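You operate a simulated robot arm through the tools that you are given. There is no shell and no other tool. Be economical: measure what you need, move in short steps, check, and stop when the job is done.

Carry out the task below with a simulated two-armed robot. There is one attempt and no reset: what you move stays moved.

## Task
Latch the long white rod and bend its end to 70 degrees.
Fine: it lies in the bending former; bring the blue lever back, then open the latch; leave the other rods as they are.

It is judged by the outcome, as a careful person would: the job done as asked, and still so three seconds after it is handed in. It fails if anything else is knocked over, pushed out of place, dropped, spilled or broken.

## Robot
Two 7-joint arms with fingered hands on one trunk that stands fixed in place. Base frame: the origin is at the foot of the trunk, x ahead of it, y to its left, z up. Units: mm, rad, N and s.
The left shoulder is at [53, 158, 970], the right one opposite. With the tool pointing down near the work surface each hand reaches from about 400 to 840 mm from the base axis, measured 20 degrees to its own side. Payload 4 kg a hand.
The tool frame of a hand sits at the grasp point between the pads (the TCP): z along the fingers, y along the line on which they close. The tips reach 30 mm beyond it. The gripper opens to 104 mm. The gripper's body begins 35 mm behind the TCP. The gripper is a hand of 4 fingers: y runs from the thumb to the fingers, the wrist lies at [-15, -104, -178] in the tool frame.
Orientation is that of the tool frame in the base frame, as a unit quaternion [w, x, y, z]. With the fingers straight down and the wrist toward the robot, the tool's x, y and z point along [0, 1, 0], [1, 0, 0] and [0, 0, -1] of the base frame.

## Interface
- The arms move only by the tool drive_tool. It takes "left_series", "right_series" or both (then of equal length, played together; a hand with none holds still); each is one flat list of numbers, 6 for each row, row after row: the shift along the base's x, y, z in units of 250 mm (1.0 is 250 mm), then the turn, a rotation vector about the base's x, y, z in units of 180 degrees (1.0 is 180 degrees). In form: [dx, dy, dz, rx, ry, rz, dx, dy, dz, rx, ry, rz, ...]. A call has 1 to 10 rows; each row is the pose to reach, as a shift and turn from the pose commanded when the call began. A call with a number of a shift or a turn outside -1 to 1 is refused whole. A row lasts 0.2 s, in which the tool goes at most 50 mm and 0.15 rad; a call with a longer step from one row to the next is refused whole. A pose out of reach is approached as far as the arm can. The call stops where the force on the tool passes 40 N (or 10 N more than at its start, if that is more) or the arm is blocked; 0.2 s more then pass. In this call time passes only in rows, and 0.2 s behind the last. The reply holds the time, the measured pose of the TCP, the force on the tool along the base axes, the opening and the grip force, in the units named above and with some noise, with the torque about the TCP (base axes, N m) and any sound that the robot's microphone picked up.
- Cameras (640 x 400 px; columns grow to the right, rows downward): "scene" is now at [118.4, 46.7, 1148.7]; the picture's right is [0.57, -0.82, -0.01], its down [-0.49, -0.33, -0.80] and it looks along [0.66, 0.46, -0.59] (base axes); focal length 310 px, centre (320, 200). "left" rides on the left gripper at [-61, -92, -130] in its tool frame; the picture's right is [-0.81, -0.27, 0.52], its down [0.53, -0.71, 0.46] and it looks along [0.24, 0.64, 0.72] (tool axes); focal length 275 px, centre (320, 200). "right" rides on the right gripper at [61, -92, -130] in its tool frame; the picture's right is [-0.81, 0.28, -0.52], its down [-0.53, -0.71, 0.45] and it looks along [-0.24, 0.64, 0.72] (tool axes); focal length 275 px, centre (320, 200).
- grab_frame(camera): a new picture of that camera. The clock stands still meanwhile.
- raise_lower(by): slides the trunk up (or, below 0, down) by that many mm; the arms and the scene camera ride with it, the base frame stays. It gives what a move gives, with no picture.
- set_fingers(index, middle, ring, thumb_bend, thumb_turn, hand): sets how far each is bent, from 0 (flat) to 100 (curled in); at 30 the hand is open as for a grip, at 70 the pads meet at the TCP. One left out holds its place. A second passes; each finger stops where it meets its share of the squeeze, and holds until it gets a number again. It is the only way to open and close the hand. It gives what a move gives, with no picture; readings hold the bend of each and the force on the fingers (four entries, about 0 where the hand has none), thumb and palm. thumb_turn goes from beside the hand (0) to across from the fingers (100), as for a grip.
- head_to(pan, tilt): turns the head with the scene camera to pan (to the left, within 1.396 rad either way) and tilt (down, from -0.506 to 1.204), counted from straight ahead of the robot. It gives what a move gives.
- point_at(camera, pixels): for up to 12 pixels [column, row] of the newest picture of that camera ("zoom" is the newest enlarged one), the place [x, y, z] in the base frame of the surface seen there, good to about 2 mm, but the place of the scene camera against the robot may be out by one fixed shift of up to 12 mm in any direction. The clock stands still meanwhile.
- enlarge(camera, box): a new picture of the part [left, top, right, bottom] of that camera's present view, enlarged. The clock stands still meanwhile.
- finish_job(): hands the job in; it is judged then, once.

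Keep the steps short. Do not move on a guess: measure, check each grasp and each placing, and mend mistakes. In all there are 80 turns and 64 pictures (those below and enlarged ones count). Leave the grippers open and the arms clear of the work at the hand-in unless told otherwise, and finish with a single line.

The tools are called after "Call:" as name(argument=value, ...) on one line, values as JSON. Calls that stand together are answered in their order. drive_tool: Moves the arms, as the interface text tells. Its arguments: {"type":"object","properties":{"left_series":{"type":"array","items":{"type":"number"}},"right_series":{"type":"array","items":{"type":"number"}}},"required":[]} The other tools are called the same way: raise_lower (by) slides the trunk up or down; set_fingers (index, middle, ring, thumb_bend, thumb_turn, hand) moves the fingers one by one; head_to (pan, tilt) turns the head that bears the scene camera; grab_frame (camera) takes a picture; point_at (camera, pixels) gives the place of the surface under pixels of a picture; enlarge (camera, box) takes an enlarged picture of a part of a camera's view; finish_job () hands the job in.

At the start:

```text
time_s: 0.0
left_tool_pos: [375.6, 436.6, 871.2]
left_orientation: [-0.001, 0.707, 0.707, 0.0]
left_contact_force: [0.7, 0.3, -0.2]
left_wrist_torque: [0.0, -0.03, -0.02]
left_gripper_width: 103.5
left_grasp_force: 0.0
left_shape: jaw
left_bend: [30.0, 30.0, 30.0, 30.0, 98.0]
left_finger forces: [0.0, 0.0, 0.1, 0.0, 0.0, 0.0]
right_tool_pos: [560.9, 31.7, 932.3]
right_orientation: [0.0, 0.707, 0.707, 0.0]
right_contact_force: [0.5, 0.4, -0.2]
right_wrist_torque: [-0.01, 0.03, -0.02]
right_gripper_width: 103.5
right_grasp_force: 0.1
right_shape: jaw
right_bend: [30.0, 30.0, 30.0, 30.0, 98.0]
right_finger forces: [0.1, 0.0, 0.1, 0.1, 0.1, 0.1]
trunk travel left (down, up): [-175.0, 332.0]
head pan, tilt: [0.604, 0.627]
```

scene: 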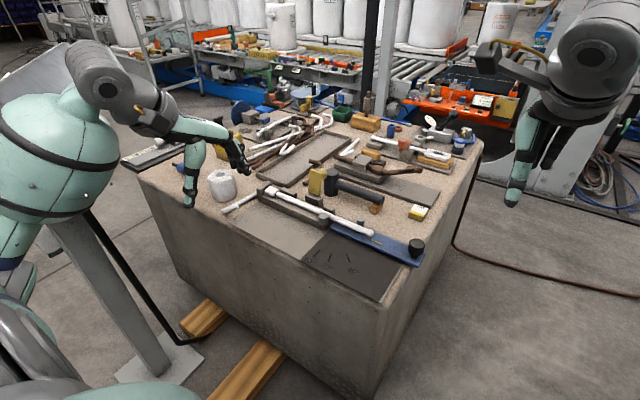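
right: 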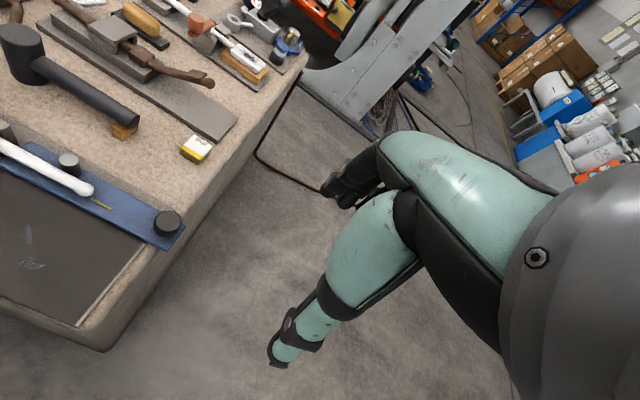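
left: 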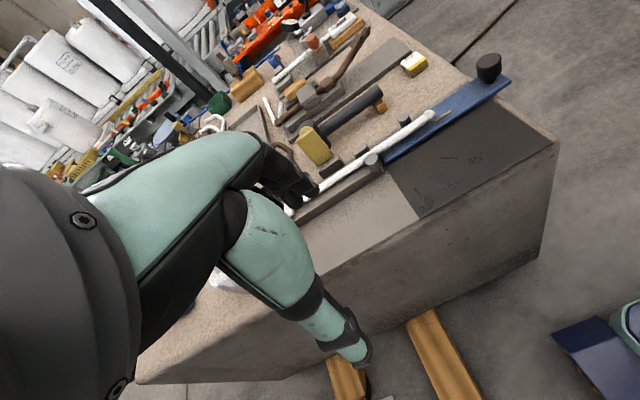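

I see the former at about (330,215) in the scene picture, with the blue lever to the right. First I enlarge that region.

Call:
enlarge(camera="scene", box=[210, 150, 450, 300])

Call:
enlarge(camera="left", box=[260, 40, 560, 230])

```text
2.67 times, centred on (330, 225) of scene
```

zoom: 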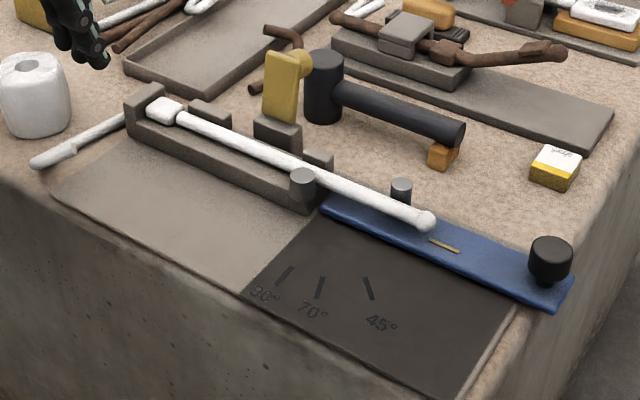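

```text
2.11 times, centred on (410, 135) of left
```

zoom: 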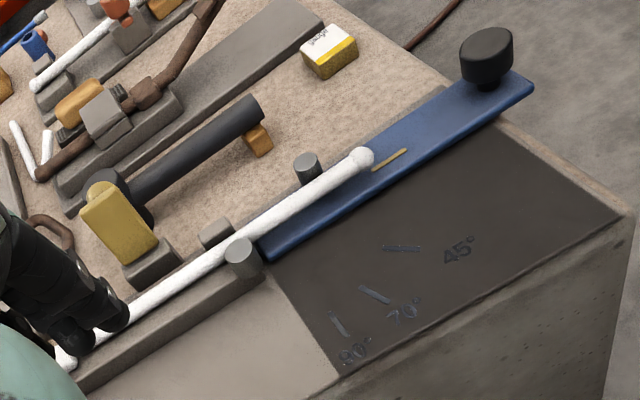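

The yellow upright flap looks like the latch (open) and the blue lever has a black knob, a roller post and a gold mark. I measure the key points from the left-hand camera's enlargement, and the same ones from the scene picture to find its shift.

Call:
point_at(camera="zoom", pixels=[[486, 42], [488, 78], [242, 245], [306, 160], [362, 158], [388, 160], [400, 249], [374, 294], [338, 323], [103, 192], [118, 230], [150, 262]])

Call:
point_at(camera="scene", pixels=[[416, 242], [416, 254], [324, 217], [360, 220], [370, 232], [376, 242], [348, 258], [330, 258], [316, 253], [315, 178], [313, 188], [272, 191]])

Call:
enlarge(camera="scene", box=[250, 155, 350, 230])

```text
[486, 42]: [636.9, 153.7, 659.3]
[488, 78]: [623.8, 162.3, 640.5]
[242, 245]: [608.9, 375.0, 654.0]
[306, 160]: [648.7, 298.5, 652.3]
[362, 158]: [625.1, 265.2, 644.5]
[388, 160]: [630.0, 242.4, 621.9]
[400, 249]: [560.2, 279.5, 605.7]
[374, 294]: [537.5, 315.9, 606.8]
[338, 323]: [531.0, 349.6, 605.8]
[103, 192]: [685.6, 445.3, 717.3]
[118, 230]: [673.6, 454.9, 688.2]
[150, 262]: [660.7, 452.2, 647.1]
```

```text
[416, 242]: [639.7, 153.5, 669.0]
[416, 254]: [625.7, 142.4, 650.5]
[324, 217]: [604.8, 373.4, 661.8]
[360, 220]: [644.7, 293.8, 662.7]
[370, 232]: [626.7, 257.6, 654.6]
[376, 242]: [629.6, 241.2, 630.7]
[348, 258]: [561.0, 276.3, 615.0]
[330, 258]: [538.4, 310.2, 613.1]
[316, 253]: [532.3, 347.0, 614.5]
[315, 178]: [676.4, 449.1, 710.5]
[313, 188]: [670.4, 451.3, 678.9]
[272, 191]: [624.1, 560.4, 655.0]
```

```text
5.33 times, centred on (300, 192) of scene
```

zoom: 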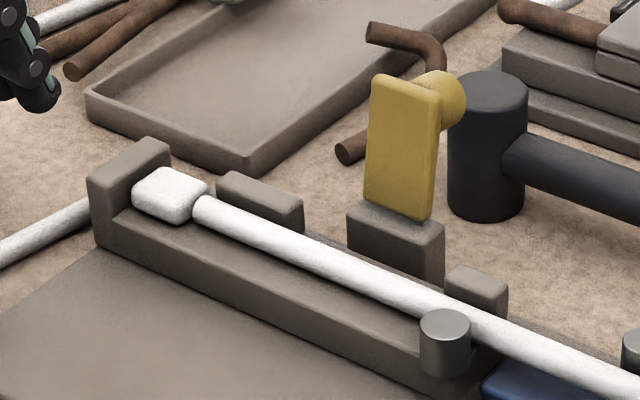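

Scene places sit roughly (-1,-3,+9) mm from the hand camera's. Next I measure the latch in this enlargement.

Call:
point_at(camera="zoom", pixels=[[378, 82], [435, 98], [372, 200], [422, 212], [455, 100], [380, 222], [430, 250], [485, 90], [480, 180], [170, 185], [300, 240], [405, 80]])

Call:
enlarge(camera="scene", box=[295, 205, 435, 290])

```text
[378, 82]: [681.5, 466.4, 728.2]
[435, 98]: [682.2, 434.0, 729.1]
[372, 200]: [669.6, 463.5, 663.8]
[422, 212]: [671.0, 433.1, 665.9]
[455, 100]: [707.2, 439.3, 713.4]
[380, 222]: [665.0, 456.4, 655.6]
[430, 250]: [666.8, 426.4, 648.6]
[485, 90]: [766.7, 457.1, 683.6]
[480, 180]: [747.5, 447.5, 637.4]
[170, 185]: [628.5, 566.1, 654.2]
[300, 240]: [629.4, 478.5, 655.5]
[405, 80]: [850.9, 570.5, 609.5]
```

```text
4.57 times, centred on (365, 248) of scene
```

zoom: 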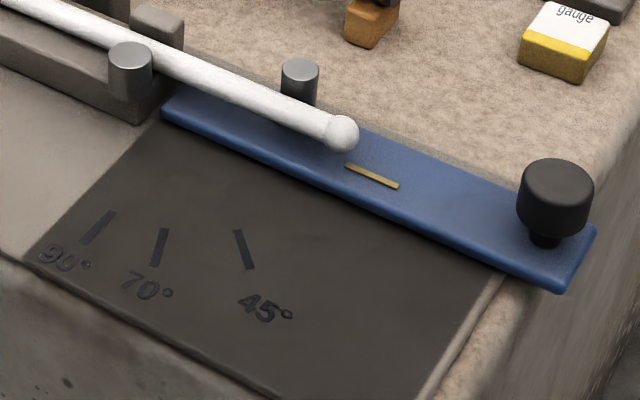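

Call:
point_at(camera="zoom", pixels=[[111, 214], [87, 241], [164, 230], [155, 264], [237, 232], [250, 267], [348, 167], [397, 186], [165, 110], [560, 288], [596, 230], [130, 55]])

Call:
grab_frame(camera="scene")

```text
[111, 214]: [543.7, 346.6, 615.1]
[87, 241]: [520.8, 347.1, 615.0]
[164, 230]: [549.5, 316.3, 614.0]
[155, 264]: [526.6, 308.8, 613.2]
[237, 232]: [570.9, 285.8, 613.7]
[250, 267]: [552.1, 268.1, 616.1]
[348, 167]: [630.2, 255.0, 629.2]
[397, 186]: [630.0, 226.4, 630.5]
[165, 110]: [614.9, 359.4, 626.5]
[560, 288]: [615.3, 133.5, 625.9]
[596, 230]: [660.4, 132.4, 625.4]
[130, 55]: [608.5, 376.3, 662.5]
```

```text
56 pictures are left
```

scene: 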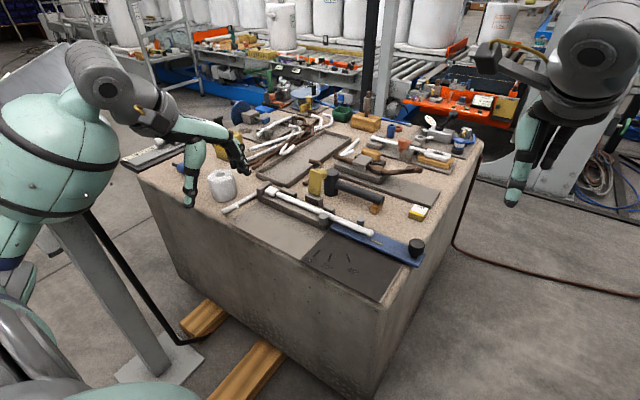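

Ticks converge on a lever pivot near (633, 350) true; latch hinge is about (675, 450, 650) with its plate leaning back and a knob behind it. Close the left hand into a poker and clear the right hand's lever later. First: close left fingers.

Call:
set_fingers(hand="left", index=70, middle=70, ring=70, thumb_bend=70)

Call:
drive_tool(left_series=[0.16, 0.01, 0, 0, 0, 0, 0.32, 0.02, 0, 0, 0, 0, 0.48, 0.03, 0, 0, 0, 0, 0.64, 0.04, 0, 0, 0, 0, 0.8, 0.05, 0, 0, 0, 0, 0.96, 0.06, 0, 0, 0, 0])

Call:
grab_frame(camera="left")

Call:
grab_frame(camera="scene")

```text
time_s: 1.0
left_tool_pos: [367.1, 436.4, 876.7]
left_orientation: [0.003, 0.707, 0.708, 0.005]
left_contact_force: [0.2, -0.1, -0.3]
left_wrist_torque: [0.0, 0.01, 0.02]
left_gripper_width: 1.4
left_grasp_force: 0.1
left_shape: fingers
left_bend: [70.0, 70.0, 70.0, 70.0, 98.0]
left_finger forces: [0.1, 0.0, 0.0, 0.0, 0.1, 0.0]
right_tool_pos: [549.3, 30.2, 938.3]
right_orientation: [0.005, 0.707, 0.707, 0.004]
right_contact_force: [0.4, 0.1, 0.3]
right_wrist_torque: [0.02, 0.0, -0.02]
right_gripper_width: 103.7
right_grasp_force: 0.0
right_shape: jaw
right_bend: [30.0, 30.0, 30.0, 30.0, 98.0]
right_finger forces: [0.0, 0.0, 0.0, 0.0, 0.0, 0.0]
trunk travel left (down, up): [-175.0, 332.0]
head pan, tilt: [0.604, 0.627]
```

```text
time_s: 2.4
left_tool_pos: [607.9, 452.5, 877.7]
left_orientation: [0.002, 0.707, 0.708, 0.005]
left_contact_force: [0.0, -0.4, -0.6]
left_wrist_torque: [-0.01, 0.0, 0.0]
left_gripper_width: 1.3
left_grasp_force: 0.0
left_shape: fingers
left_bend: [70.0, 70.0, 70.0, 70.0, 98.0]
left_finger forces: [0.0, 0.0, 0.0, 0.1, 0.0, 0.0]
right_tool_pos: [550.7, 32.2, 938.8]
right_orientation: [0.004, 0.707, 0.708, 0.003]
right_contact_force: [0.7, -0.1, -0.5]
right_wrist_torque: [0.0, 0.01, 0.01]
right_gripper_width: 103.8
right_grasp_force: 0.0
right_shape: jaw
right_bend: [30.0, 30.0, 30.0, 30.0, 98.0]
right_finger forces: [0.1, 0.1, 0.1, 0.0, 0.0, 0.1]
trunk travel left (down, up): [-175.0, 332.0]
head pan, tilt: [0.604, 0.627]
```

```text
55 pictures are left
```

left: 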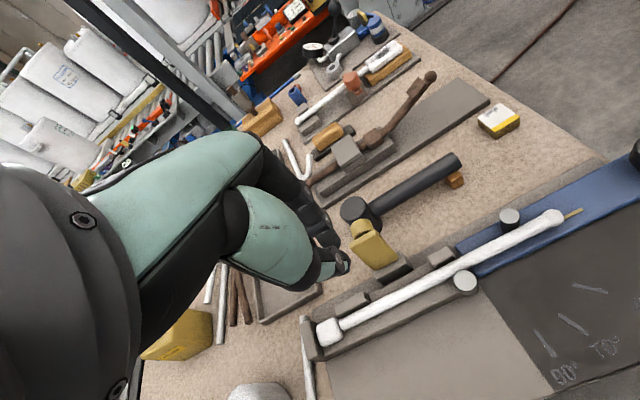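

```text
54 pictures are left
```

scene: 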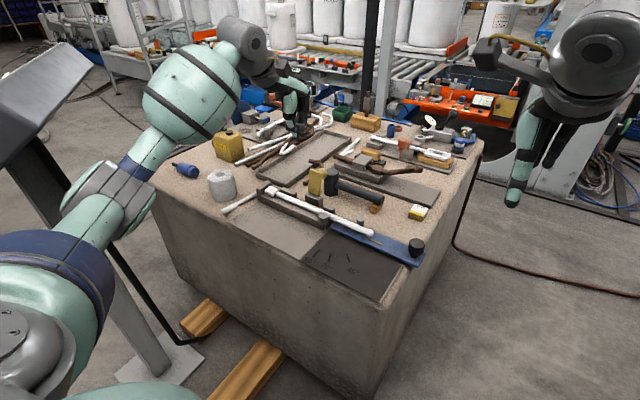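

The left hand camera now sees the latch from above near (365,245) and fingertips near (340,265). I zoom and measure knob, plate and mallet head.

Call:
enlarge(camera="left", box=[280, 170, 480, 300])

```text
3.08 times, centred on (380, 235) of left
```

zoom: 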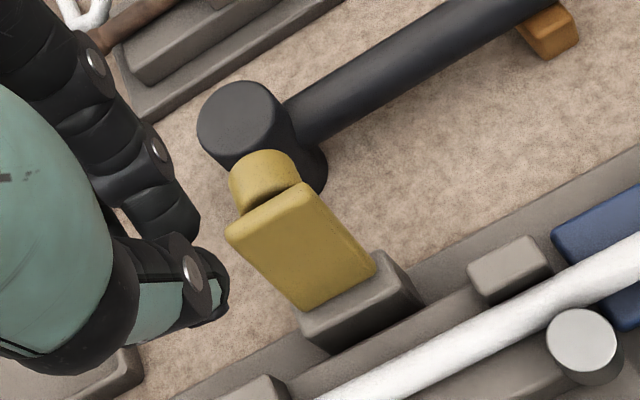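

Call:
point_at(camera="zoom", pixels=[[236, 236], [300, 190], [302, 300], [368, 268], [262, 168], [240, 190], [293, 165], [238, 110], [262, 148], [205, 130], [200, 215], [220, 285]])

```text
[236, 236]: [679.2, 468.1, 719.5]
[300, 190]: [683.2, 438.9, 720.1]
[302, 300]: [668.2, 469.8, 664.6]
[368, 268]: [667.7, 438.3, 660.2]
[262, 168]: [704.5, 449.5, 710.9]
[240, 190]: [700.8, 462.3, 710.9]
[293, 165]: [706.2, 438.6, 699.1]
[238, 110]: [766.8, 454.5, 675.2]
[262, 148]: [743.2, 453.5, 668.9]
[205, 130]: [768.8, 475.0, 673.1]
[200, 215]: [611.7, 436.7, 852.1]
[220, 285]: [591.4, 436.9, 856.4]
```

Knob spans z≈691–715, ends about x≈715; mallet head begins x≈743 below z 675. I move the left poker behind and above the latch (x≈750, z≈778).

Call:
drive_tool(left_series=[0.14, 0, -0.1, 0, 0, 0, 0.28, 0, -0.2, 0, 0, 0, 0.42, 0, -0.3, 0, 0, 0, 0.57, 0, -0.4, 0, 0, 0])

Call:
grab_frame(camera="left")

Call:
enlarge(camera="scene", box=[240, 110, 400, 210])

```text
time_s: 3.4
left_tool_pos: [751.2, 450.2, 777.5]
left_orientation: [0.001, 0.707, 0.707, 0.005]
left_contact_force: [-0.3, 0.6, 0.0]
left_wrist_torque: [0.03, 0.02, -0.01]
left_gripper_width: 1.2
left_grasp_force: 0.1
left_shape: fingers
left_bend: [70.0, 70.0, 70.0, 70.0, 98.0]
left_finger forces: [0.0, 0.1, 0.0, 0.0, 0.0, 0.0]
right_tool_pos: [552.3, 30.2, 937.9]
right_orientation: [0.003, 0.707, 0.707, 0.004]
right_contact_force: [0.0, 1.2, -0.9]
right_wrist_torque: [0.0, -0.01, 0.0]
right_gripper_width: 104.0
right_grasp_force: 0.1
right_shape: jaw
right_bend: [30.0, 30.0, 30.0, 30.0, 98.0]
right_finger forces: [0.0, 0.1, 0.1, 0.0, 0.0, 0.0]
trunk travel left (down, up): [-175.0, 332.0]
head pan, tilt: [0.604, 0.627]
```

```text
52 pictures are left
```

left: 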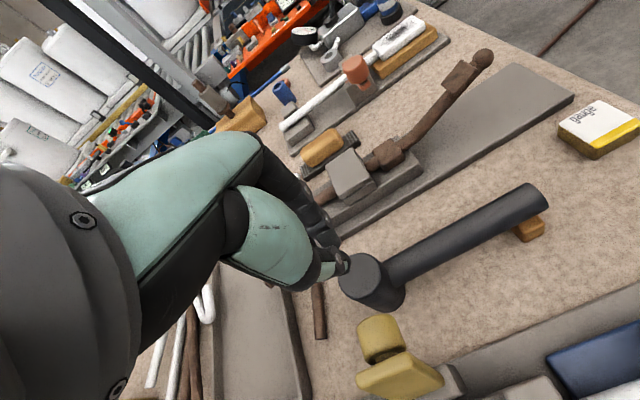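

```text
4.00 times, centred on (320, 160) of scene
```

zoom: 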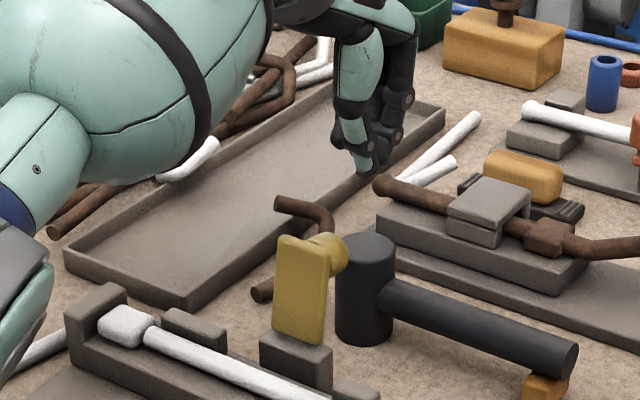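

I check the fingertip place in both views before descending.

Call:
point_at(camera="zoom", pixels=[[362, 168], [352, 158], [378, 165], [365, 140], [388, 150], [322, 245]])

Call:
point_at(camera="left", pixels=[[343, 266], [325, 275], [333, 240], [380, 322], [376, 345], [362, 262], [345, 285]])

```text
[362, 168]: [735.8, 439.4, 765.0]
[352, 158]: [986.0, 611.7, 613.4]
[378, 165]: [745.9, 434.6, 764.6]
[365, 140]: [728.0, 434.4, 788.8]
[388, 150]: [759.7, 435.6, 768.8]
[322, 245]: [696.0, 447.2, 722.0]
```

```text
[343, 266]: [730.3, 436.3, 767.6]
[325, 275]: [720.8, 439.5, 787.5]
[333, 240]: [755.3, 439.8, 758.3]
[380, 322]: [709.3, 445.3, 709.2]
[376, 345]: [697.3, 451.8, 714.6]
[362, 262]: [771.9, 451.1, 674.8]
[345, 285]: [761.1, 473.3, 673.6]
```

Tips are at about z 752, thumb front x≈722–730. I descend 60 mm while shifting +10 mm in x, staying above the mallet head (675).

Call:
drive_tool(left_series=[0.04, 0.01, -0.06, 0, 0, 0, 0.04, 0.02, -0.12, 0, 0, 0, 0.04, 0.02, -0.18, 0, 0, 0, 0.04, 0.02, -0.24, 0, 0, 0])

Call:
grab_frame(camera="left")

Call:
enlarge(camera="scene", box=[260, 130, 380, 205])

```text
time_s: 4.4
left_tool_pos: [767.8, 458.7, 714.3]
left_orientation: [0.003, 0.708, 0.707, 0.005]
left_contact_force: [-0.2, 0.3, 0.4]
left_wrist_torque: [0.0, 0.01, 0.0]
left_gripper_width: 1.4
left_grasp_force: 0.0
left_shape: fingers
left_bend: [70.0, 70.0, 70.0, 70.0, 98.0]
left_finger forces: [0.0, 0.1, 0.0, 0.0, 0.1, 0.0]
right_tool_pos: [550.6, 31.6, 939.1]
right_orientation: [0.004, 0.707, 0.707, 0.003]
right_contact_force: [0.9, -0.6, -0.3]
right_wrist_torque: [-0.04, 0.0, 0.01]
right_gripper_width: 104.1
right_grasp_force: 0.1
right_shape: jaw
right_bend: [30.0, 30.0, 30.0, 30.0, 98.0]
right_finger forces: [0.0, 0.0, 0.0, 0.0, 0.0, 0.0]
trunk travel left (down, up): [-175.0, 332.0]
head pan, tilt: [0.604, 0.627]
```

```text
50 pictures are left
```

left: 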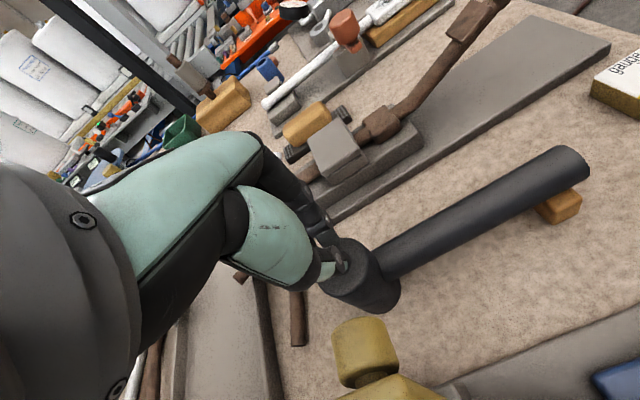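

```text
5.33 times, centred on (320, 168) of scene
```

zoom: 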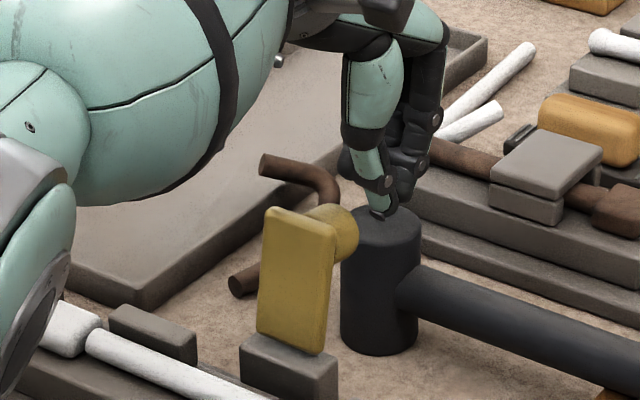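

Clear of the mallet, level with the latch knob. I push slowly toward the robot (-x) by 70 mm, stopping on force.

Call:
drive_tool(left_series=[-0.06, 0, 0, 0, 0, 0, -0.12, 0, 0, 0, 0, 0, -0.18, 0, 0, 0, 0, 0, -0.23, 0, 0, 0, 0, 0, -0.28, 0, 0, 0, 0, 0])

Call:
enlarge(camera="scene", box=[250, 130, 370, 205])

```text
time_s: 5.6
left_tool_pos: [690.3, 457.5, 715.8]
left_orientation: [0.004, 0.707, 0.707, 0.004]
left_contact_force: [-1.0, 0.2, -0.9]
left_wrist_torque: [0.03, 0.0, -0.03]
left_gripper_width: 0.3
left_grasp_force: 0.4
left_shape: fingers
left_bend: [70.0, 70.0, 70.0, 70.0, 98.0]
left_finger forces: [0.1, 0.0, 0.0, 0.0, 0.2, 0.1]
right_tool_pos: [550.0, 30.8, 937.7]
right_orientation: [0.005, 0.708, 0.706, 0.004]
right_contact_force: [0.4, -0.9, 0.2]
right_wrist_torque: [0.04, 0.03, -0.01]
right_gripper_width: 103.9
right_grasp_force: 0.1
right_shape: jaw
right_bend: [30.0, 30.0, 30.0, 30.0, 98.0]
right_finger forces: [0.1, 0.0, 0.0, 0.1, 0.1, 0.1]
trunk travel left (down, up): [-175.0, 332.0]
head pan, tilt: [0.604, 0.627]
```

```text
5.33 times, centred on (310, 168) of scene
```

zoom: 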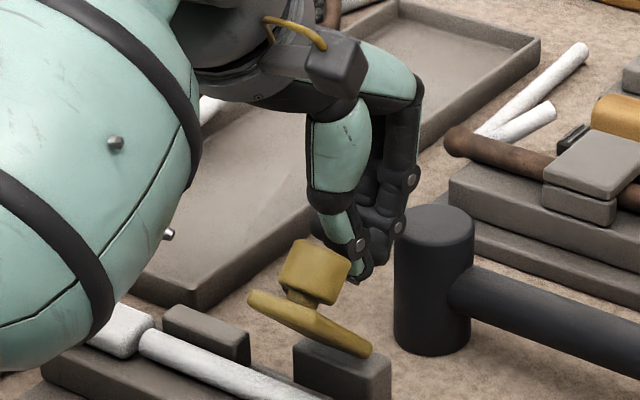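

The latch swung about 65°. I go on 40 mm further in -x.

Call:
drive_tool(left_series=[-0.05, 0, 0, 0, 0, 0, -0.1, 0, 0, 0, 0, 0, -0.15, 0, 0, 0, 0, 0])

Call:
enlarge(camera="scene", box=[250, 130, 370, 205])

```text
time_s: 6.4
left_tool_pos: [651.6, 455.9, 716.6]
left_orientation: [0.004, 0.707, 0.707, 0.005]
left_contact_force: [-0.3, -0.3, 0.3]
left_wrist_torque: [0.04, -0.02, -0.03]
left_gripper_width: 1.0
left_grasp_force: 0.0
left_shape: fingers
left_bend: [70.0, 70.0, 70.0, 70.0, 98.0]
left_finger forces: [0.1, 0.0, 0.0, 0.1, 0.1, 0.0]
right_tool_pos: [550.5, 31.9, 938.5]
right_orientation: [0.005, 0.707, 0.707, 0.005]
right_contact_force: [1.3, -0.2, -0.5]
right_wrist_torque: [0.0, -0.01, 0.02]
right_gripper_width: 104.0
right_grasp_force: 0.0
right_shape: jaw
right_bend: [30.0, 30.0, 30.0, 30.0, 98.0]
right_finger forces: [0.0, 0.2, 0.1, 0.0, 0.1, 0.0]
trunk travel left (down, up): [-175.0, 332.0]
head pan, tilt: [0.604, 0.627]
```

```text
5.33 times, centred on (310, 168) of scene
```

zoom: 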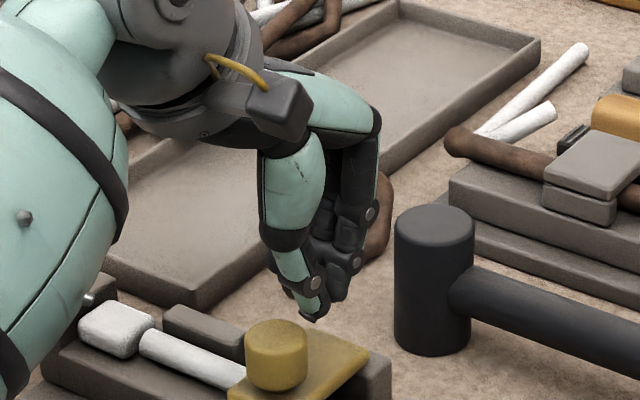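

Latch is over the rod with its knob up. I measure knob top, plate levels and thumb tip, to press it home.

Call:
point_at(camera="zoom", pixels=[[275, 332], [340, 350], [300, 395], [250, 395], [312, 312], [300, 320], [320, 340]])

Call:
enlarge(camera="scene", box=[250, 160, 370, 235])

```text
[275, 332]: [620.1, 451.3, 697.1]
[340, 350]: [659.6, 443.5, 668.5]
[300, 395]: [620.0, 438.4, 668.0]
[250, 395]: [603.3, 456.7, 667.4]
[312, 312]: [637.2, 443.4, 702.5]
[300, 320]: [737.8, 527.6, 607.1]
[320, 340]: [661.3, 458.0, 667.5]
```

```text
5.33 times, centred on (310, 198) of scene
```

zoom: 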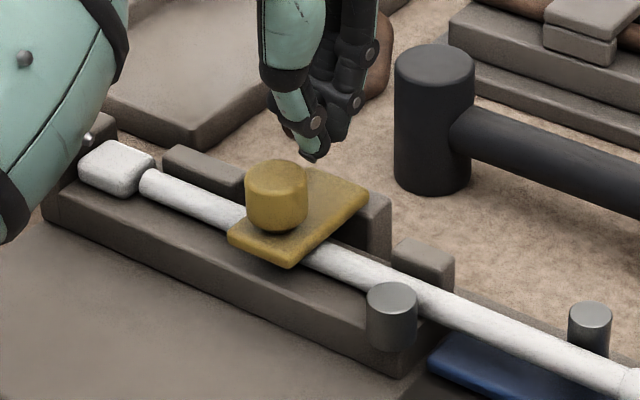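

The plate is flat (z≈659). I lift 12 mm, move over the knob and press it lightly to be sure it latched.

Call:
drive_tool(left_series=[0, 0.01, 0.06, 0, 0, 0, -0.08, 0.03, 0.06, 0, 0, 0, -0.08, 0.03, 0.02, 0, 0, 0, -0.08, 0.03, 0, 0, 0, 0, -0.08, 0.03, -0.02, 0, 0, 0, -0.08, 0.03, -0.04, 0, 0, 0])

Call:
enlarge(camera="scene", box=[250, 150, 370, 225])

```text
time_s: 7.8
left_tool_pos: [625.3, 467.0, 720.7]
left_orientation: [0.013, 0.707, 0.707, 0.015]
left_contact_force: [0.3, 0.0, -0.4]
left_wrist_torque: [-0.03, 0.02, 0.0]
left_gripper_width: 1.4
left_grasp_force: 0.0
left_shape: fingers
left_bend: [70.0, 70.0, 70.0, 70.0, 98.0]
left_finger forces: [0.0, 0.1, 0.1, 0.0, 0.0, 0.1]
right_tool_pos: [540.5, 32.2, 944.1]
right_orientation: [0.011, 0.707, 0.707, 0.007]
right_contact_force: [0.7, 0.0, 0.2]
right_wrist_torque: [-0.01, 0.02, -0.01]
right_gripper_width: 104.2
right_grasp_force: 0.1
right_shape: jaw
right_bend: [30.0, 30.0, 30.0, 30.0, 98.0]
right_finger forces: [0.0, 0.0, 0.1, 0.1, 0.0, 0.0]
trunk travel left (down, up): [-175.0, 332.0]
head pan, tilt: [0.604, 0.627]
stopped in row 6 (left hand): the force on the tool passed its limit at 44 N (the readings are from after the stop); the commanded pose is now the measured one
```

```text
5.33 times, centred on (310, 188) of scene
```

zoom: 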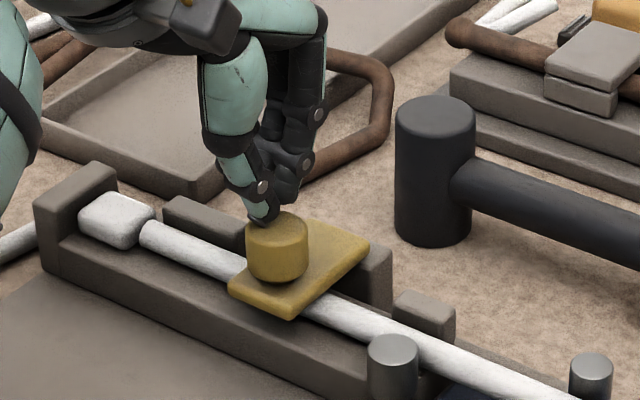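

Pressed to 44 N with no further travel: latch is down. I raise the left hand and withdraw it.

Call:
drive_tool(left_series=[0, 0, 0.18, 0, 0, 0, 0, 0, 0.36, 0, 0, 0, -0.12, 0.04, 0.5, 0, 0, 0, -0.3, 0.08, 0.55, 0, 0, 0, -0.48, 0.12, 0.6, 0, 0, 0, -0.66, 0.16, 0.6, 0, 0, 0, -0.84, 0.2, 0.6, 0, 0, 0, -0.98, 0.24, 0.6, 0, 0, 0])

Call:
head_to(pan=0.4, tilt=0.75)

Call:
grab_frame(camera="scene")

Call:
grab_frame(camera="right")

```text
time_s: 9.6
left_tool_pos: [379.3, 525.1, 872.1]
left_orientation: [0.013, 0.706, 0.708, 0.014]
left_contact_force: [0.1, 0.4, -0.2]
left_wrist_torque: [-0.02, -0.01, 0.0]
left_gripper_width: 1.1
left_grasp_force: 0.0
left_shape: fingers
left_bend: [70.0, 70.0, 70.0, 70.0, 98.0]
left_finger forces: [0.0, 0.0, 0.0, 0.1, 0.0, 0.0]
right_tool_pos: [538.2, 31.0, 944.6]
right_orientation: [0.01, 0.707, 0.707, 0.009]
right_contact_force: [-0.5, 0.0, 0.4]
right_wrist_torque: [0.01, 0.01, 0.0]
right_gripper_width: 104.1
right_grasp_force: 0.1
right_shape: jaw
right_bend: [30.0, 30.0, 30.0, 30.0, 98.0]
right_finger forces: [0.1, 0.1, 0.0, 0.1, 0.0, 0.0]
trunk travel left (down, up): [-175.0, 332.0]
head pan, tilt: [0.604, 0.627]
```

```text
time_s: 10.3
left_tool_pos: [380.4, 524.3, 872.3]
left_orientation: [0.013, 0.705, 0.709, 0.014]
left_contact_force: [0.9, -0.9, 0.2]
left_wrist_torque: [0.02, 0.01, 0.01]
left_gripper_width: 1.0
left_grasp_force: 0.1
left_shape: fingers
left_bend: [70.0, 70.0, 70.0, 70.0, 98.0]
left_finger forces: [0.1, 0.0, 0.0, 0.0, 0.0, 0.0]
right_tool_pos: [539.6, 30.7, 946.8]
right_orientation: [0.009, 0.707, 0.707, 0.008]
right_contact_force: [-0.3, -0.7, -0.4]
right_wrist_torque: [-0.01, 0.0, 0.01]
right_gripper_width: 103.8
right_grasp_force: 0.1
right_shape: jaw
right_bend: [30.0, 30.0, 30.0, 30.0, 98.0]
right_finger forces: [0.0, 0.0, 0.0, 0.1, 0.1, 0.0]
trunk travel left (down, up): [-175.0, 332.0]
head pan, tilt: [0.4, 0.75]
```

```text
44 pictures are left
```

scene: 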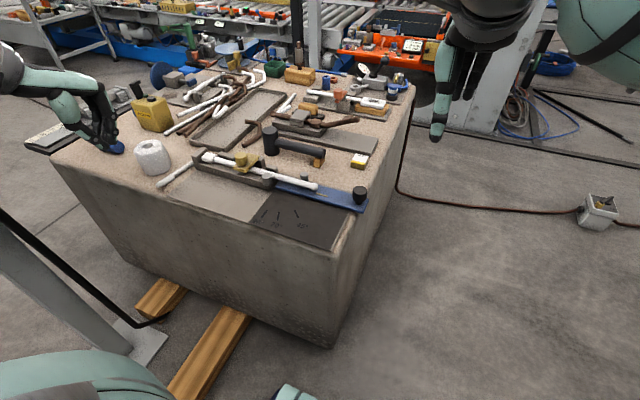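

```text
43 pictures are left
```

right: 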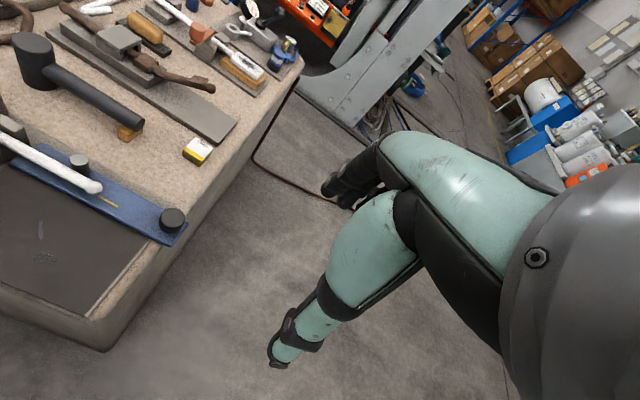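

I measure the knob with the right-hand camera (171,220).

Call:
point_at(camera="right", pixels=[[171, 214], [162, 218], [183, 217], [172, 208], [172, 227], [107, 200], [186, 236], [79, 160], [92, 186]])

Call:
drive_tool(right_series=[0.06, 0.08, -0.1, 0, 0, 0.039, 0.12, 0.16, -0.2, 0, 0, 0.078, 0.18, 0.24, -0.3, 0, 0, 0.117, 0.25, 0.32, -0.4, 0, 0, 0.156, 0.32, 0.4, -0.5, 0, 0, 0.194, 0.38, 0.48, -0.6, 0, 0, 0.194])

Call:
grab_frame(camera="right")

Call:
enlarge(camera="scene", box=[240, 100, 440, 225])

```text
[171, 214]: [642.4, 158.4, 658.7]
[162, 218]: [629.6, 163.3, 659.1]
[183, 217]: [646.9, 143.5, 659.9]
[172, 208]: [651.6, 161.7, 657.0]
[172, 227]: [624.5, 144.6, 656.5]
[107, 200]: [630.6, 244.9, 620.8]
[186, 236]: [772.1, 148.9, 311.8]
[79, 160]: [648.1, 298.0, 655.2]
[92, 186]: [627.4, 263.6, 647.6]
```

```text
time_s: 11.7
left_tool_pos: [381.0, 525.7, 872.4]
left_orientation: [0.013, 0.705, 0.709, 0.014]
left_contact_force: [-0.8, -1.0, -0.1]
left_wrist_torque: [0.0, -0.02, -0.03]
left_gripper_width: 1.1
left_grasp_force: 0.1
left_shape: fingers
left_bend: [70.0, 70.0, 70.0, 70.0, 98.0]
left_finger forces: [0.0, 0.0, 0.1, 0.1, 0.0, 0.0]
right_tool_pos: [633.1, 152.2, 795.6]
right_orientation: [0.005, 0.462, 0.887, 0.012]
right_contact_force: [0.4, -0.2, -0.2]
right_wrist_torque: [0.0, -0.03, -0.02]
right_gripper_width: 104.2
right_grasp_force: 0.0
right_shape: jaw
right_bend: [30.0, 30.0, 30.0, 30.0, 98.0]
right_finger forces: [0.1, 0.1, 0.0, 0.0, 0.0, 0.0]
trunk travel left (down, up): [-175.0, 332.0]
head pan, tilt: [0.4, 0.75]
```

```text
42 pictures are left
```

right: 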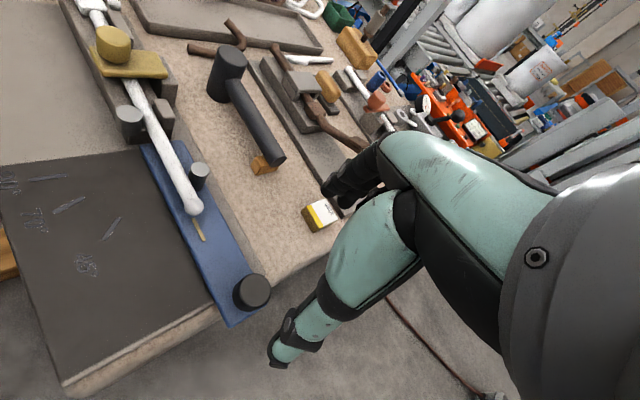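

```text
3.20 times, centred on (340, 162) of scene
```

zoom: 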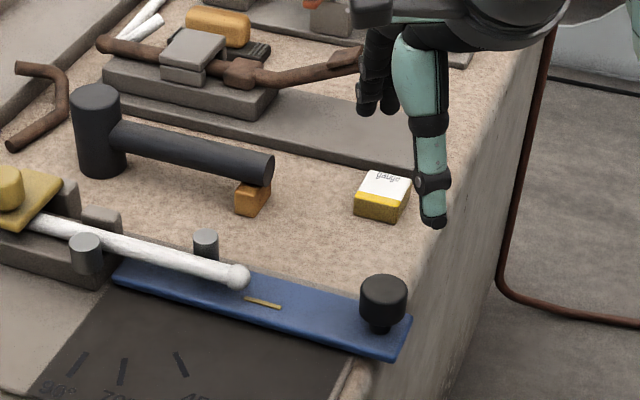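

Hand is above the knob (638,153). I check where the gauge box lies relative to where the fingers come down.

Call:
point_at(camera="right", pixels=[[303, 212], [336, 210], [312, 232], [322, 200], [253, 280], [240, 292], [266, 296], [339, 208], [345, 190], [280, 362]])

```text
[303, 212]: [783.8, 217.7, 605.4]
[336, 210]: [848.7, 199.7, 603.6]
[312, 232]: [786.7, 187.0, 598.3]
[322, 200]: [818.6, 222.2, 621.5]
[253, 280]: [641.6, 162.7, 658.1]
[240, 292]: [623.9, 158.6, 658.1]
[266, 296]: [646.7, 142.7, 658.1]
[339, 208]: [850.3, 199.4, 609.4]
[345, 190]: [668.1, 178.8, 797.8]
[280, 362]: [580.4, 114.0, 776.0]
```

Gauge is well away (x>780). I descend to z≈656 round the knob.

Call:
drive_tool(right_series=[0.016, 0, -0.15, 0, 0, 0, 0.016, 0, -0.3, 0, 0, 0, 0.016, 0, -0.42, 0, 0, 0, 0.016, 0, -0.5, 0, 0, 0, 0.016, 0, -0.555, 0, 0, 0])

Call:
grab_frame(camera="right")

Call:
enlarge(camera="scene", box=[300, 140, 420, 215])

```text
time_s: 12.9
left_tool_pos: [381.4, 524.2, 872.7]
left_orientation: [0.013, 0.706, 0.708, 0.014]
left_contact_force: [0.4, -0.4, 0.4]
left_wrist_torque: [0.02, 0.01, -0.03]
left_gripper_width: 0.8
left_grasp_force: 0.0
left_shape: fingers
left_bend: [70.0, 70.0, 70.0, 70.0, 98.0]
left_finger forces: [0.0, 0.0, 0.0, 0.0, 0.1, 0.1]
right_tool_pos: [640.2, 152.0, 654.8]
right_orientation: [0.006, 0.463, 0.886, 0.011]
right_contact_force: [0.3, 0.6, -0.2]
right_wrist_torque: [-0.01, -0.03, -0.03]
right_gripper_width: 103.8
right_grasp_force: 0.1
right_shape: jaw
right_bend: [30.0, 30.0, 30.0, 30.0, 98.0]
right_finger forces: [0.0, 0.0, 0.1, 0.0, 0.0, 0.1]
trunk travel left (down, up): [-175.0, 332.0]
head pan, tilt: [0.4, 0.75]
```

```text
40 pictures are left
```

right: 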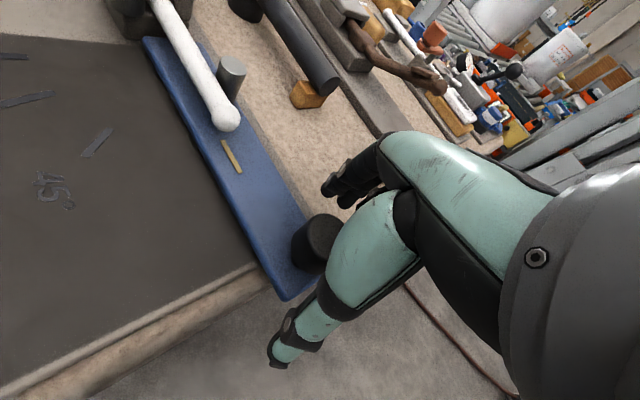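

```text
5.33 times, centred on (360, 178) of scene
```

zoom: 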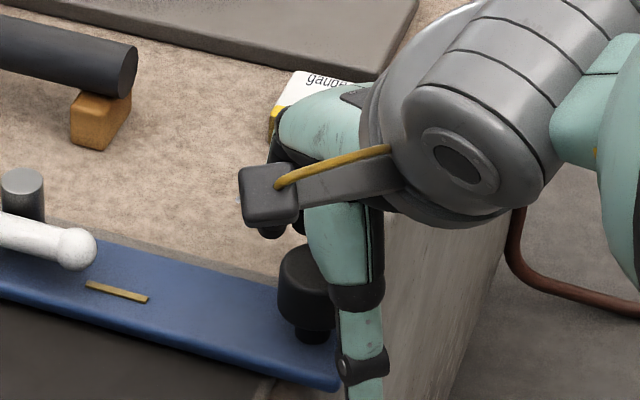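

The knob sits between thumb and fingers. I close the right hand on it.

Call:
set_fingers(hand="right", index=70, middle=70, ring=70, thumb_bend=70)

Call:
grab_frame(camera="right")

```text
time_s: 13.9
left_tool_pos: [380.1, 525.4, 873.2]
left_orientation: [0.013, 0.706, 0.708, 0.015]
left_contact_force: [0.1, 0.3, 0.5]
left_wrist_torque: [-0.02, 0.04, 0.0]
left_gripper_width: 1.1
left_grasp_force: 0.0
left_shape: fingers
left_bend: [70.0, 70.0, 70.0, 70.0, 98.0]
left_finger forces: [0.0, 0.0, 0.0, 0.0, 0.0, 0.0]
right_tool_pos: [640.8, 151.8, 656.4]
right_orientation: [0.005, 0.462, 0.887, 0.01]
right_contact_force: [0.0, 0.3, -2.3]
right_wrist_torque: [-0.02, 0.0, 0.0]
right_gripper_width: 20.9
right_grasp_force: 7.6
right_shape: fingers
right_bend: [62.0, 67.0, 70.0, 63.0, 97.0]
right_finger forces: [5.1, 1.9, 0.0, 0.0, 7.2, 0.1]
trunk travel left (down, up): [-175.0, 332.0]
head pan, tilt: [0.4, 0.75]
```

```text
38 pictures are left
```

right: 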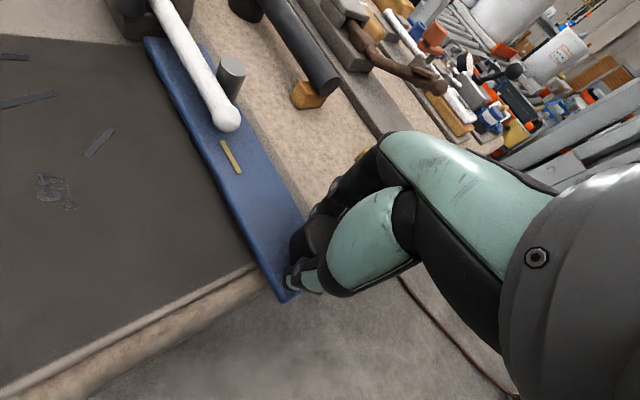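

The grip holds the knob (index and middle against thumb). I swing the lever the first 20° about the pivot (633,350), turning the hand with it.

Call:
drive_tool(right_series=[-0.069, 0.002, 0, 0, 0, -0.0278, -0.137, 0.009, 0, 0, 0, -0.0556, -0.204, 0.022, 0, 0, 0, -0.083, -0.27, 0.041, 0, 0, 0, -0.111])

Call:
enlarge(camera="scene", box=[200, 130, 400, 255])

```text
time_s: 14.9
left_tool_pos: [380.9, 524.5, 872.4]
left_orientation: [0.013, 0.705, 0.709, 0.016]
left_contact_force: [0.8, 0.6, 0.0]
left_wrist_torque: [0.01, 0.03, -0.02]
left_gripper_width: 0.8
left_grasp_force: 0.0
left_shape: fingers
left_bend: [70.0, 70.0, 70.0, 70.0, 98.0]
left_finger forces: [0.0, 0.0, 0.0, 0.0, 0.0, 0.1]
right_tool_pos: [572.0, 162.2, 656.1]
right_orientation: [0.008, 0.611, 0.791, 0.01]
right_contact_force: [7.8, -6.1, -5.1]
right_wrist_torque: [-0.18, -0.18, -0.07]
right_gripper_width: 21.3
right_grasp_force: 8.3
right_shape: fingers
right_bend: [61.0, 66.0, 70.0, 64.0, 98.0]
right_finger forces: [6.7, 5.3, 0.0, 0.1, 5.2, 0.1]
trunk travel left (down, up): [-175.0, 332.0]
head pan, tilt: [0.4, 0.75]
```

```text
3.20 times, centred on (300, 192) of scene
```

zoom: 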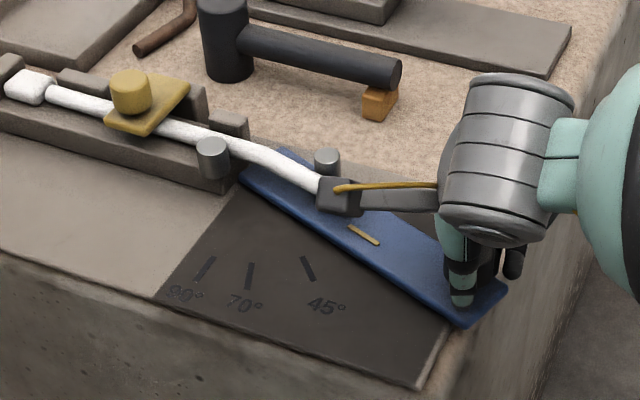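

Lever at about 20°, rod yielding smoothly at about 10 N, grip intact. I continue to about 50°.

Call:
drive_tool(right_series=[-0.064, 0.025, 0, 0, 0, -0.0278, -0.126, 0.055, 0, 0, 0, -0.0556, -0.185, 0.091, 0, 0, 0, -0.083, -0.24, 0.132, 0, 0, 0, -0.111, -0.292, 0.177, 0, 0, 0, -0.139, -0.34, 0.226, 0, 0, 0, -0.167])

Call:
enlarge(camera="scene", box=[200, 130, 400, 255])

```text
time_s: 16.3
left_tool_pos: [381.4, 524.4, 872.7]
left_orientation: [0.012, 0.706, 0.708, 0.015]
left_contact_force: [0.1, 0.5, -0.3]
left_wrist_torque: [-0.01, 0.03, 0.01]
left_gripper_width: 1.0
left_grasp_force: 0.1
left_shape: fingers
left_bend: [70.0, 70.0, 70.0, 70.0, 98.0]
left_finger forces: [0.0, 0.0, 0.0, 0.0, 0.0, 0.1]
right_tool_pos: [484.0, 218.1, 656.0]
right_orientation: [0.009, 0.794, 0.607, 0.007]
right_contact_force: [-1.4, -9.6, -4.5]
right_wrist_torque: [-0.24, 0.01, -0.04]
right_gripper_width: 21.0
right_grasp_force: 8.8
right_shape: fingers
right_bend: [62.0, 67.0, 70.0, 64.0, 98.0]
right_finger forces: [5.3, 5.8, 0.1, 0.0, 6.4, 0.0]
trunk travel left (down, up): [-175.0, 332.0]
head pan, tilt: [0.4, 0.75]
```

```text
3.20 times, centred on (300, 192) of scene
```

zoom: 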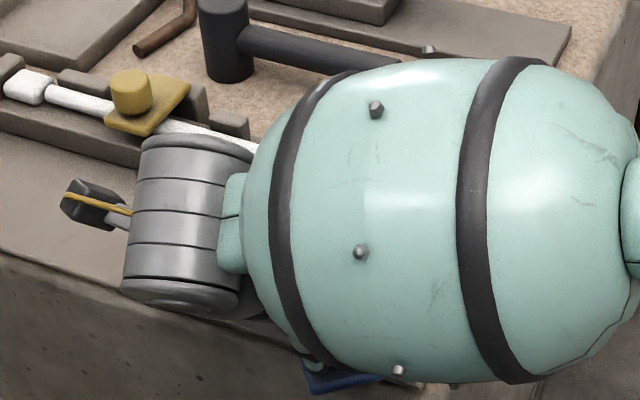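

Still smooth. The arm hides the scene view, so I go on to about 68° by geometry and then look with the hand cameras.

Call:
drive_tool(right_series=[-0.043, 0.054, 0, 0, 0, -0.0278, -0.082, 0.111, 0, 0, 0, -0.0556, -0.114, 0.171, 0, 0, 0, -0.083, -0.132, 0.209, 0, 0, 0, -0.1])

Call:
grab_frame(camera="right")

Call:
grab_frame(camera="left")

```text
time_s: 17.3
left_tool_pos: [381.8, 524.5, 871.3]
left_orientation: [0.012, 0.705, 0.709, 0.014]
left_contact_force: [0.3, 0.3, -0.4]
left_wrist_torque: [-0.01, -0.01, 0.0]
left_gripper_width: 0.8
left_grasp_force: 0.2
left_shape: fingers
left_bend: [70.0, 70.0, 70.0, 70.0, 98.0]
left_finger forces: [0.0, 0.1, 0.0, 0.1, 0.1, 0.0]
right_tool_pos: [445.9, 205.1, 650.2]
right_orientation: [0.01, 0.877, 0.48, 0.005]
right_contact_force: [0.2, 0.0, 0.0]
right_wrist_torque: [0.02, 0.03, 0.0]
right_gripper_width: 0.8
right_grasp_force: 0.1
right_shape: fingers
right_bend: [70.0, 70.0, 70.0, 70.0, 97.0]
right_finger forces: [0.0, 0.0, 0.0, 0.0, 0.1, 0.0]
right hand out of reach, approached as far as the arm can: row 1, 2, 3, 4
trunk travel left (down, up): [-175.0, 332.0]
head pan, tilt: [0.4, 0.75]
```

```text
35 pictures are left
```

right: 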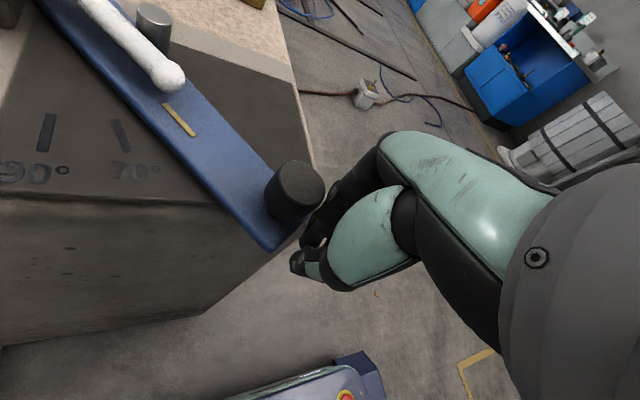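

```text
34 pictures are left
```

left: 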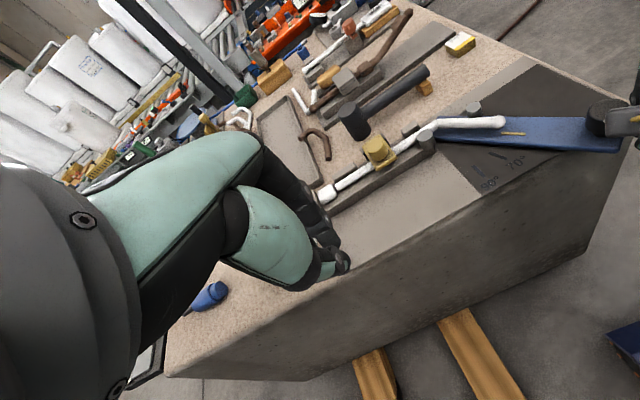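

The right arm hit its reach limit and the hand slipped off the knob; lever and rod stayed at about 50°, nothing else moved. I withdraw the right hand (sideways, then up and away) and will finish with the left hand.

Call:
drive_tool(right_series=[-0.03, -0.08, 0, 0, 0, 0, -0.03, -0.1, 0.15, 0, 0, 0, -0.03, -0.1, 0.33, 0, 0, 0.04, -0.03, -0.2, 0.5, 0, 0, 0.08, 0, -0.35, 0.65, 0, 0, 0.12, 0, -0.5, 0.8, 0, 0, 0.16, 0, -0.65, 0.85, 0, 0, 0.2, 0, -0.8, 0.9, 0, 0, 0.24, 0, -0.95, 0.9, 0, 0, 0.28])

Call:
grab_frame(camera="scene")

Call:
enlarge(camera="scene", box=[200, 130, 400, 255])

```text
refused: row 5 steps farther than a row can; nothing moved
```

```text
33 pictures are left
```

scene: 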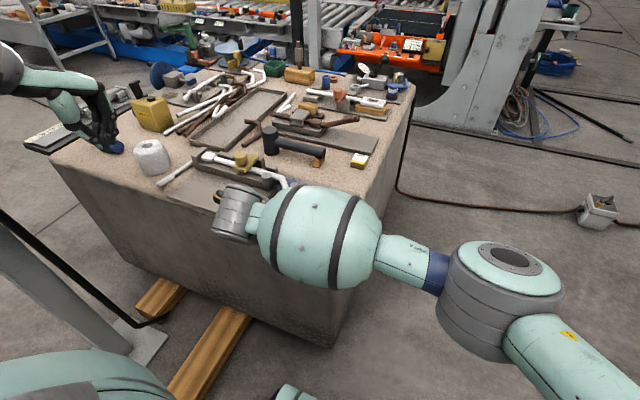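

```text
3.20 times, centred on (300, 192) of scene
```

zoom: 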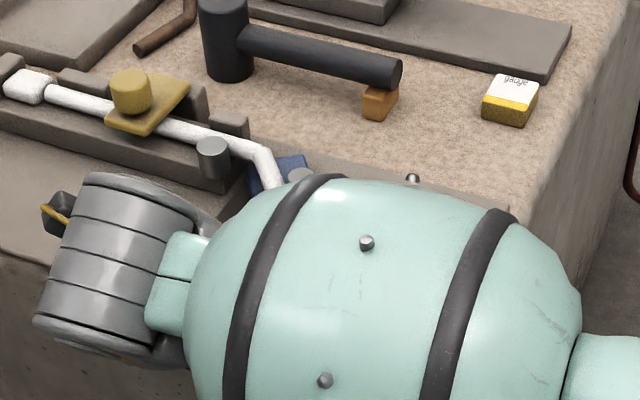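

Refused for one too long step; I send it again with shorter ones.

Call:
drive_tool(right_series=[-0.03, -0.08, 0, 0, 0, 0, -0.03, -0.1, 0.15, 0, 0, 0, -0.03, -0.1, 0.3, 0, 0, 0.04, -0.03, -0.2, 0.42, 0, 0, 0.08, -0.03, -0.33, 0.52, 0, 0, 0.12, -0.03, -0.46, 0.62, 0, 0, 0.16, -0.03, -0.6, 0.7, 0, 0, 0.2, -0.03, -0.75, 0.76, 0, 0, 0.24, -0.03, -0.9, 0.8, 0, 0, 0.28])

Call:
enlarge(camera="scene", box=[200, 130, 400, 255])

```text
time_s: 19.3
left_tool_pos: [380.9, 524.6, 873.5]
left_orientation: [0.012, 0.706, 0.708, 0.016]
left_contact_force: [-0.1, -0.1, -0.7]
left_wrist_torque: [0.0, -0.01, 0.0]
left_gripper_width: 0.8
left_grasp_force: 0.1
left_shape: fingers
left_bend: [70.0, 70.0, 70.0, 70.0, 98.0]
left_finger forces: [0.0, 0.0, 0.0, 0.1, 0.0, 0.0]
right_tool_pos: [438.1, -20.5, 852.1]
right_orientation: [0.007, 0.592, 0.806, 0.011]
right_contact_force: [0.2, 0.0, 0.1]
right_wrist_torque: [0.0, -0.01, -0.01]
right_gripper_width: 1.1
right_grasp_force: 0.0
right_shape: fingers
right_bend: [70.0, 70.0, 70.0, 70.0, 97.0]
right_finger forces: [0.0, 0.1, 0.1, 0.1, 0.0, 0.1]
trunk travel left (down, up): [-175.0, 332.0]
head pan, tilt: [0.4, 0.75]
```

```text
3.20 times, centred on (300, 192) of scene
```

zoom: 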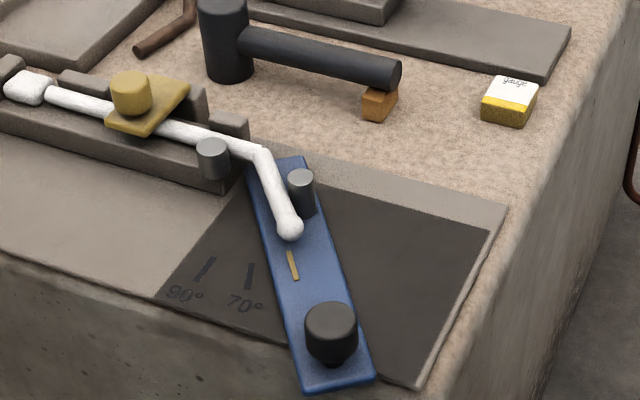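

Clear view now: the lever stands past 45°. I measure gold mark, knob, and rod.

Call:
point_at(camera="zoom", pixels=[[289, 254], [296, 276], [330, 316], [330, 304], [310, 320], [352, 320], [258, 160], [268, 180], [280, 205], [290, 220], [301, 175], [212, 146]])

```text
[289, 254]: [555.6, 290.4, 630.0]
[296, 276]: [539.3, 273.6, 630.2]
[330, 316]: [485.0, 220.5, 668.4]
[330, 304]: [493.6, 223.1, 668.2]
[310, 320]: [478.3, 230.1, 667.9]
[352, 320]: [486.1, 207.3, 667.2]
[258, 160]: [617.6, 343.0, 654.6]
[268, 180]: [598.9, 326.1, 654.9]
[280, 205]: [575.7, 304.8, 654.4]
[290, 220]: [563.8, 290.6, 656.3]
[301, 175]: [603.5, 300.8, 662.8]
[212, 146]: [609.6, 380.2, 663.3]
```

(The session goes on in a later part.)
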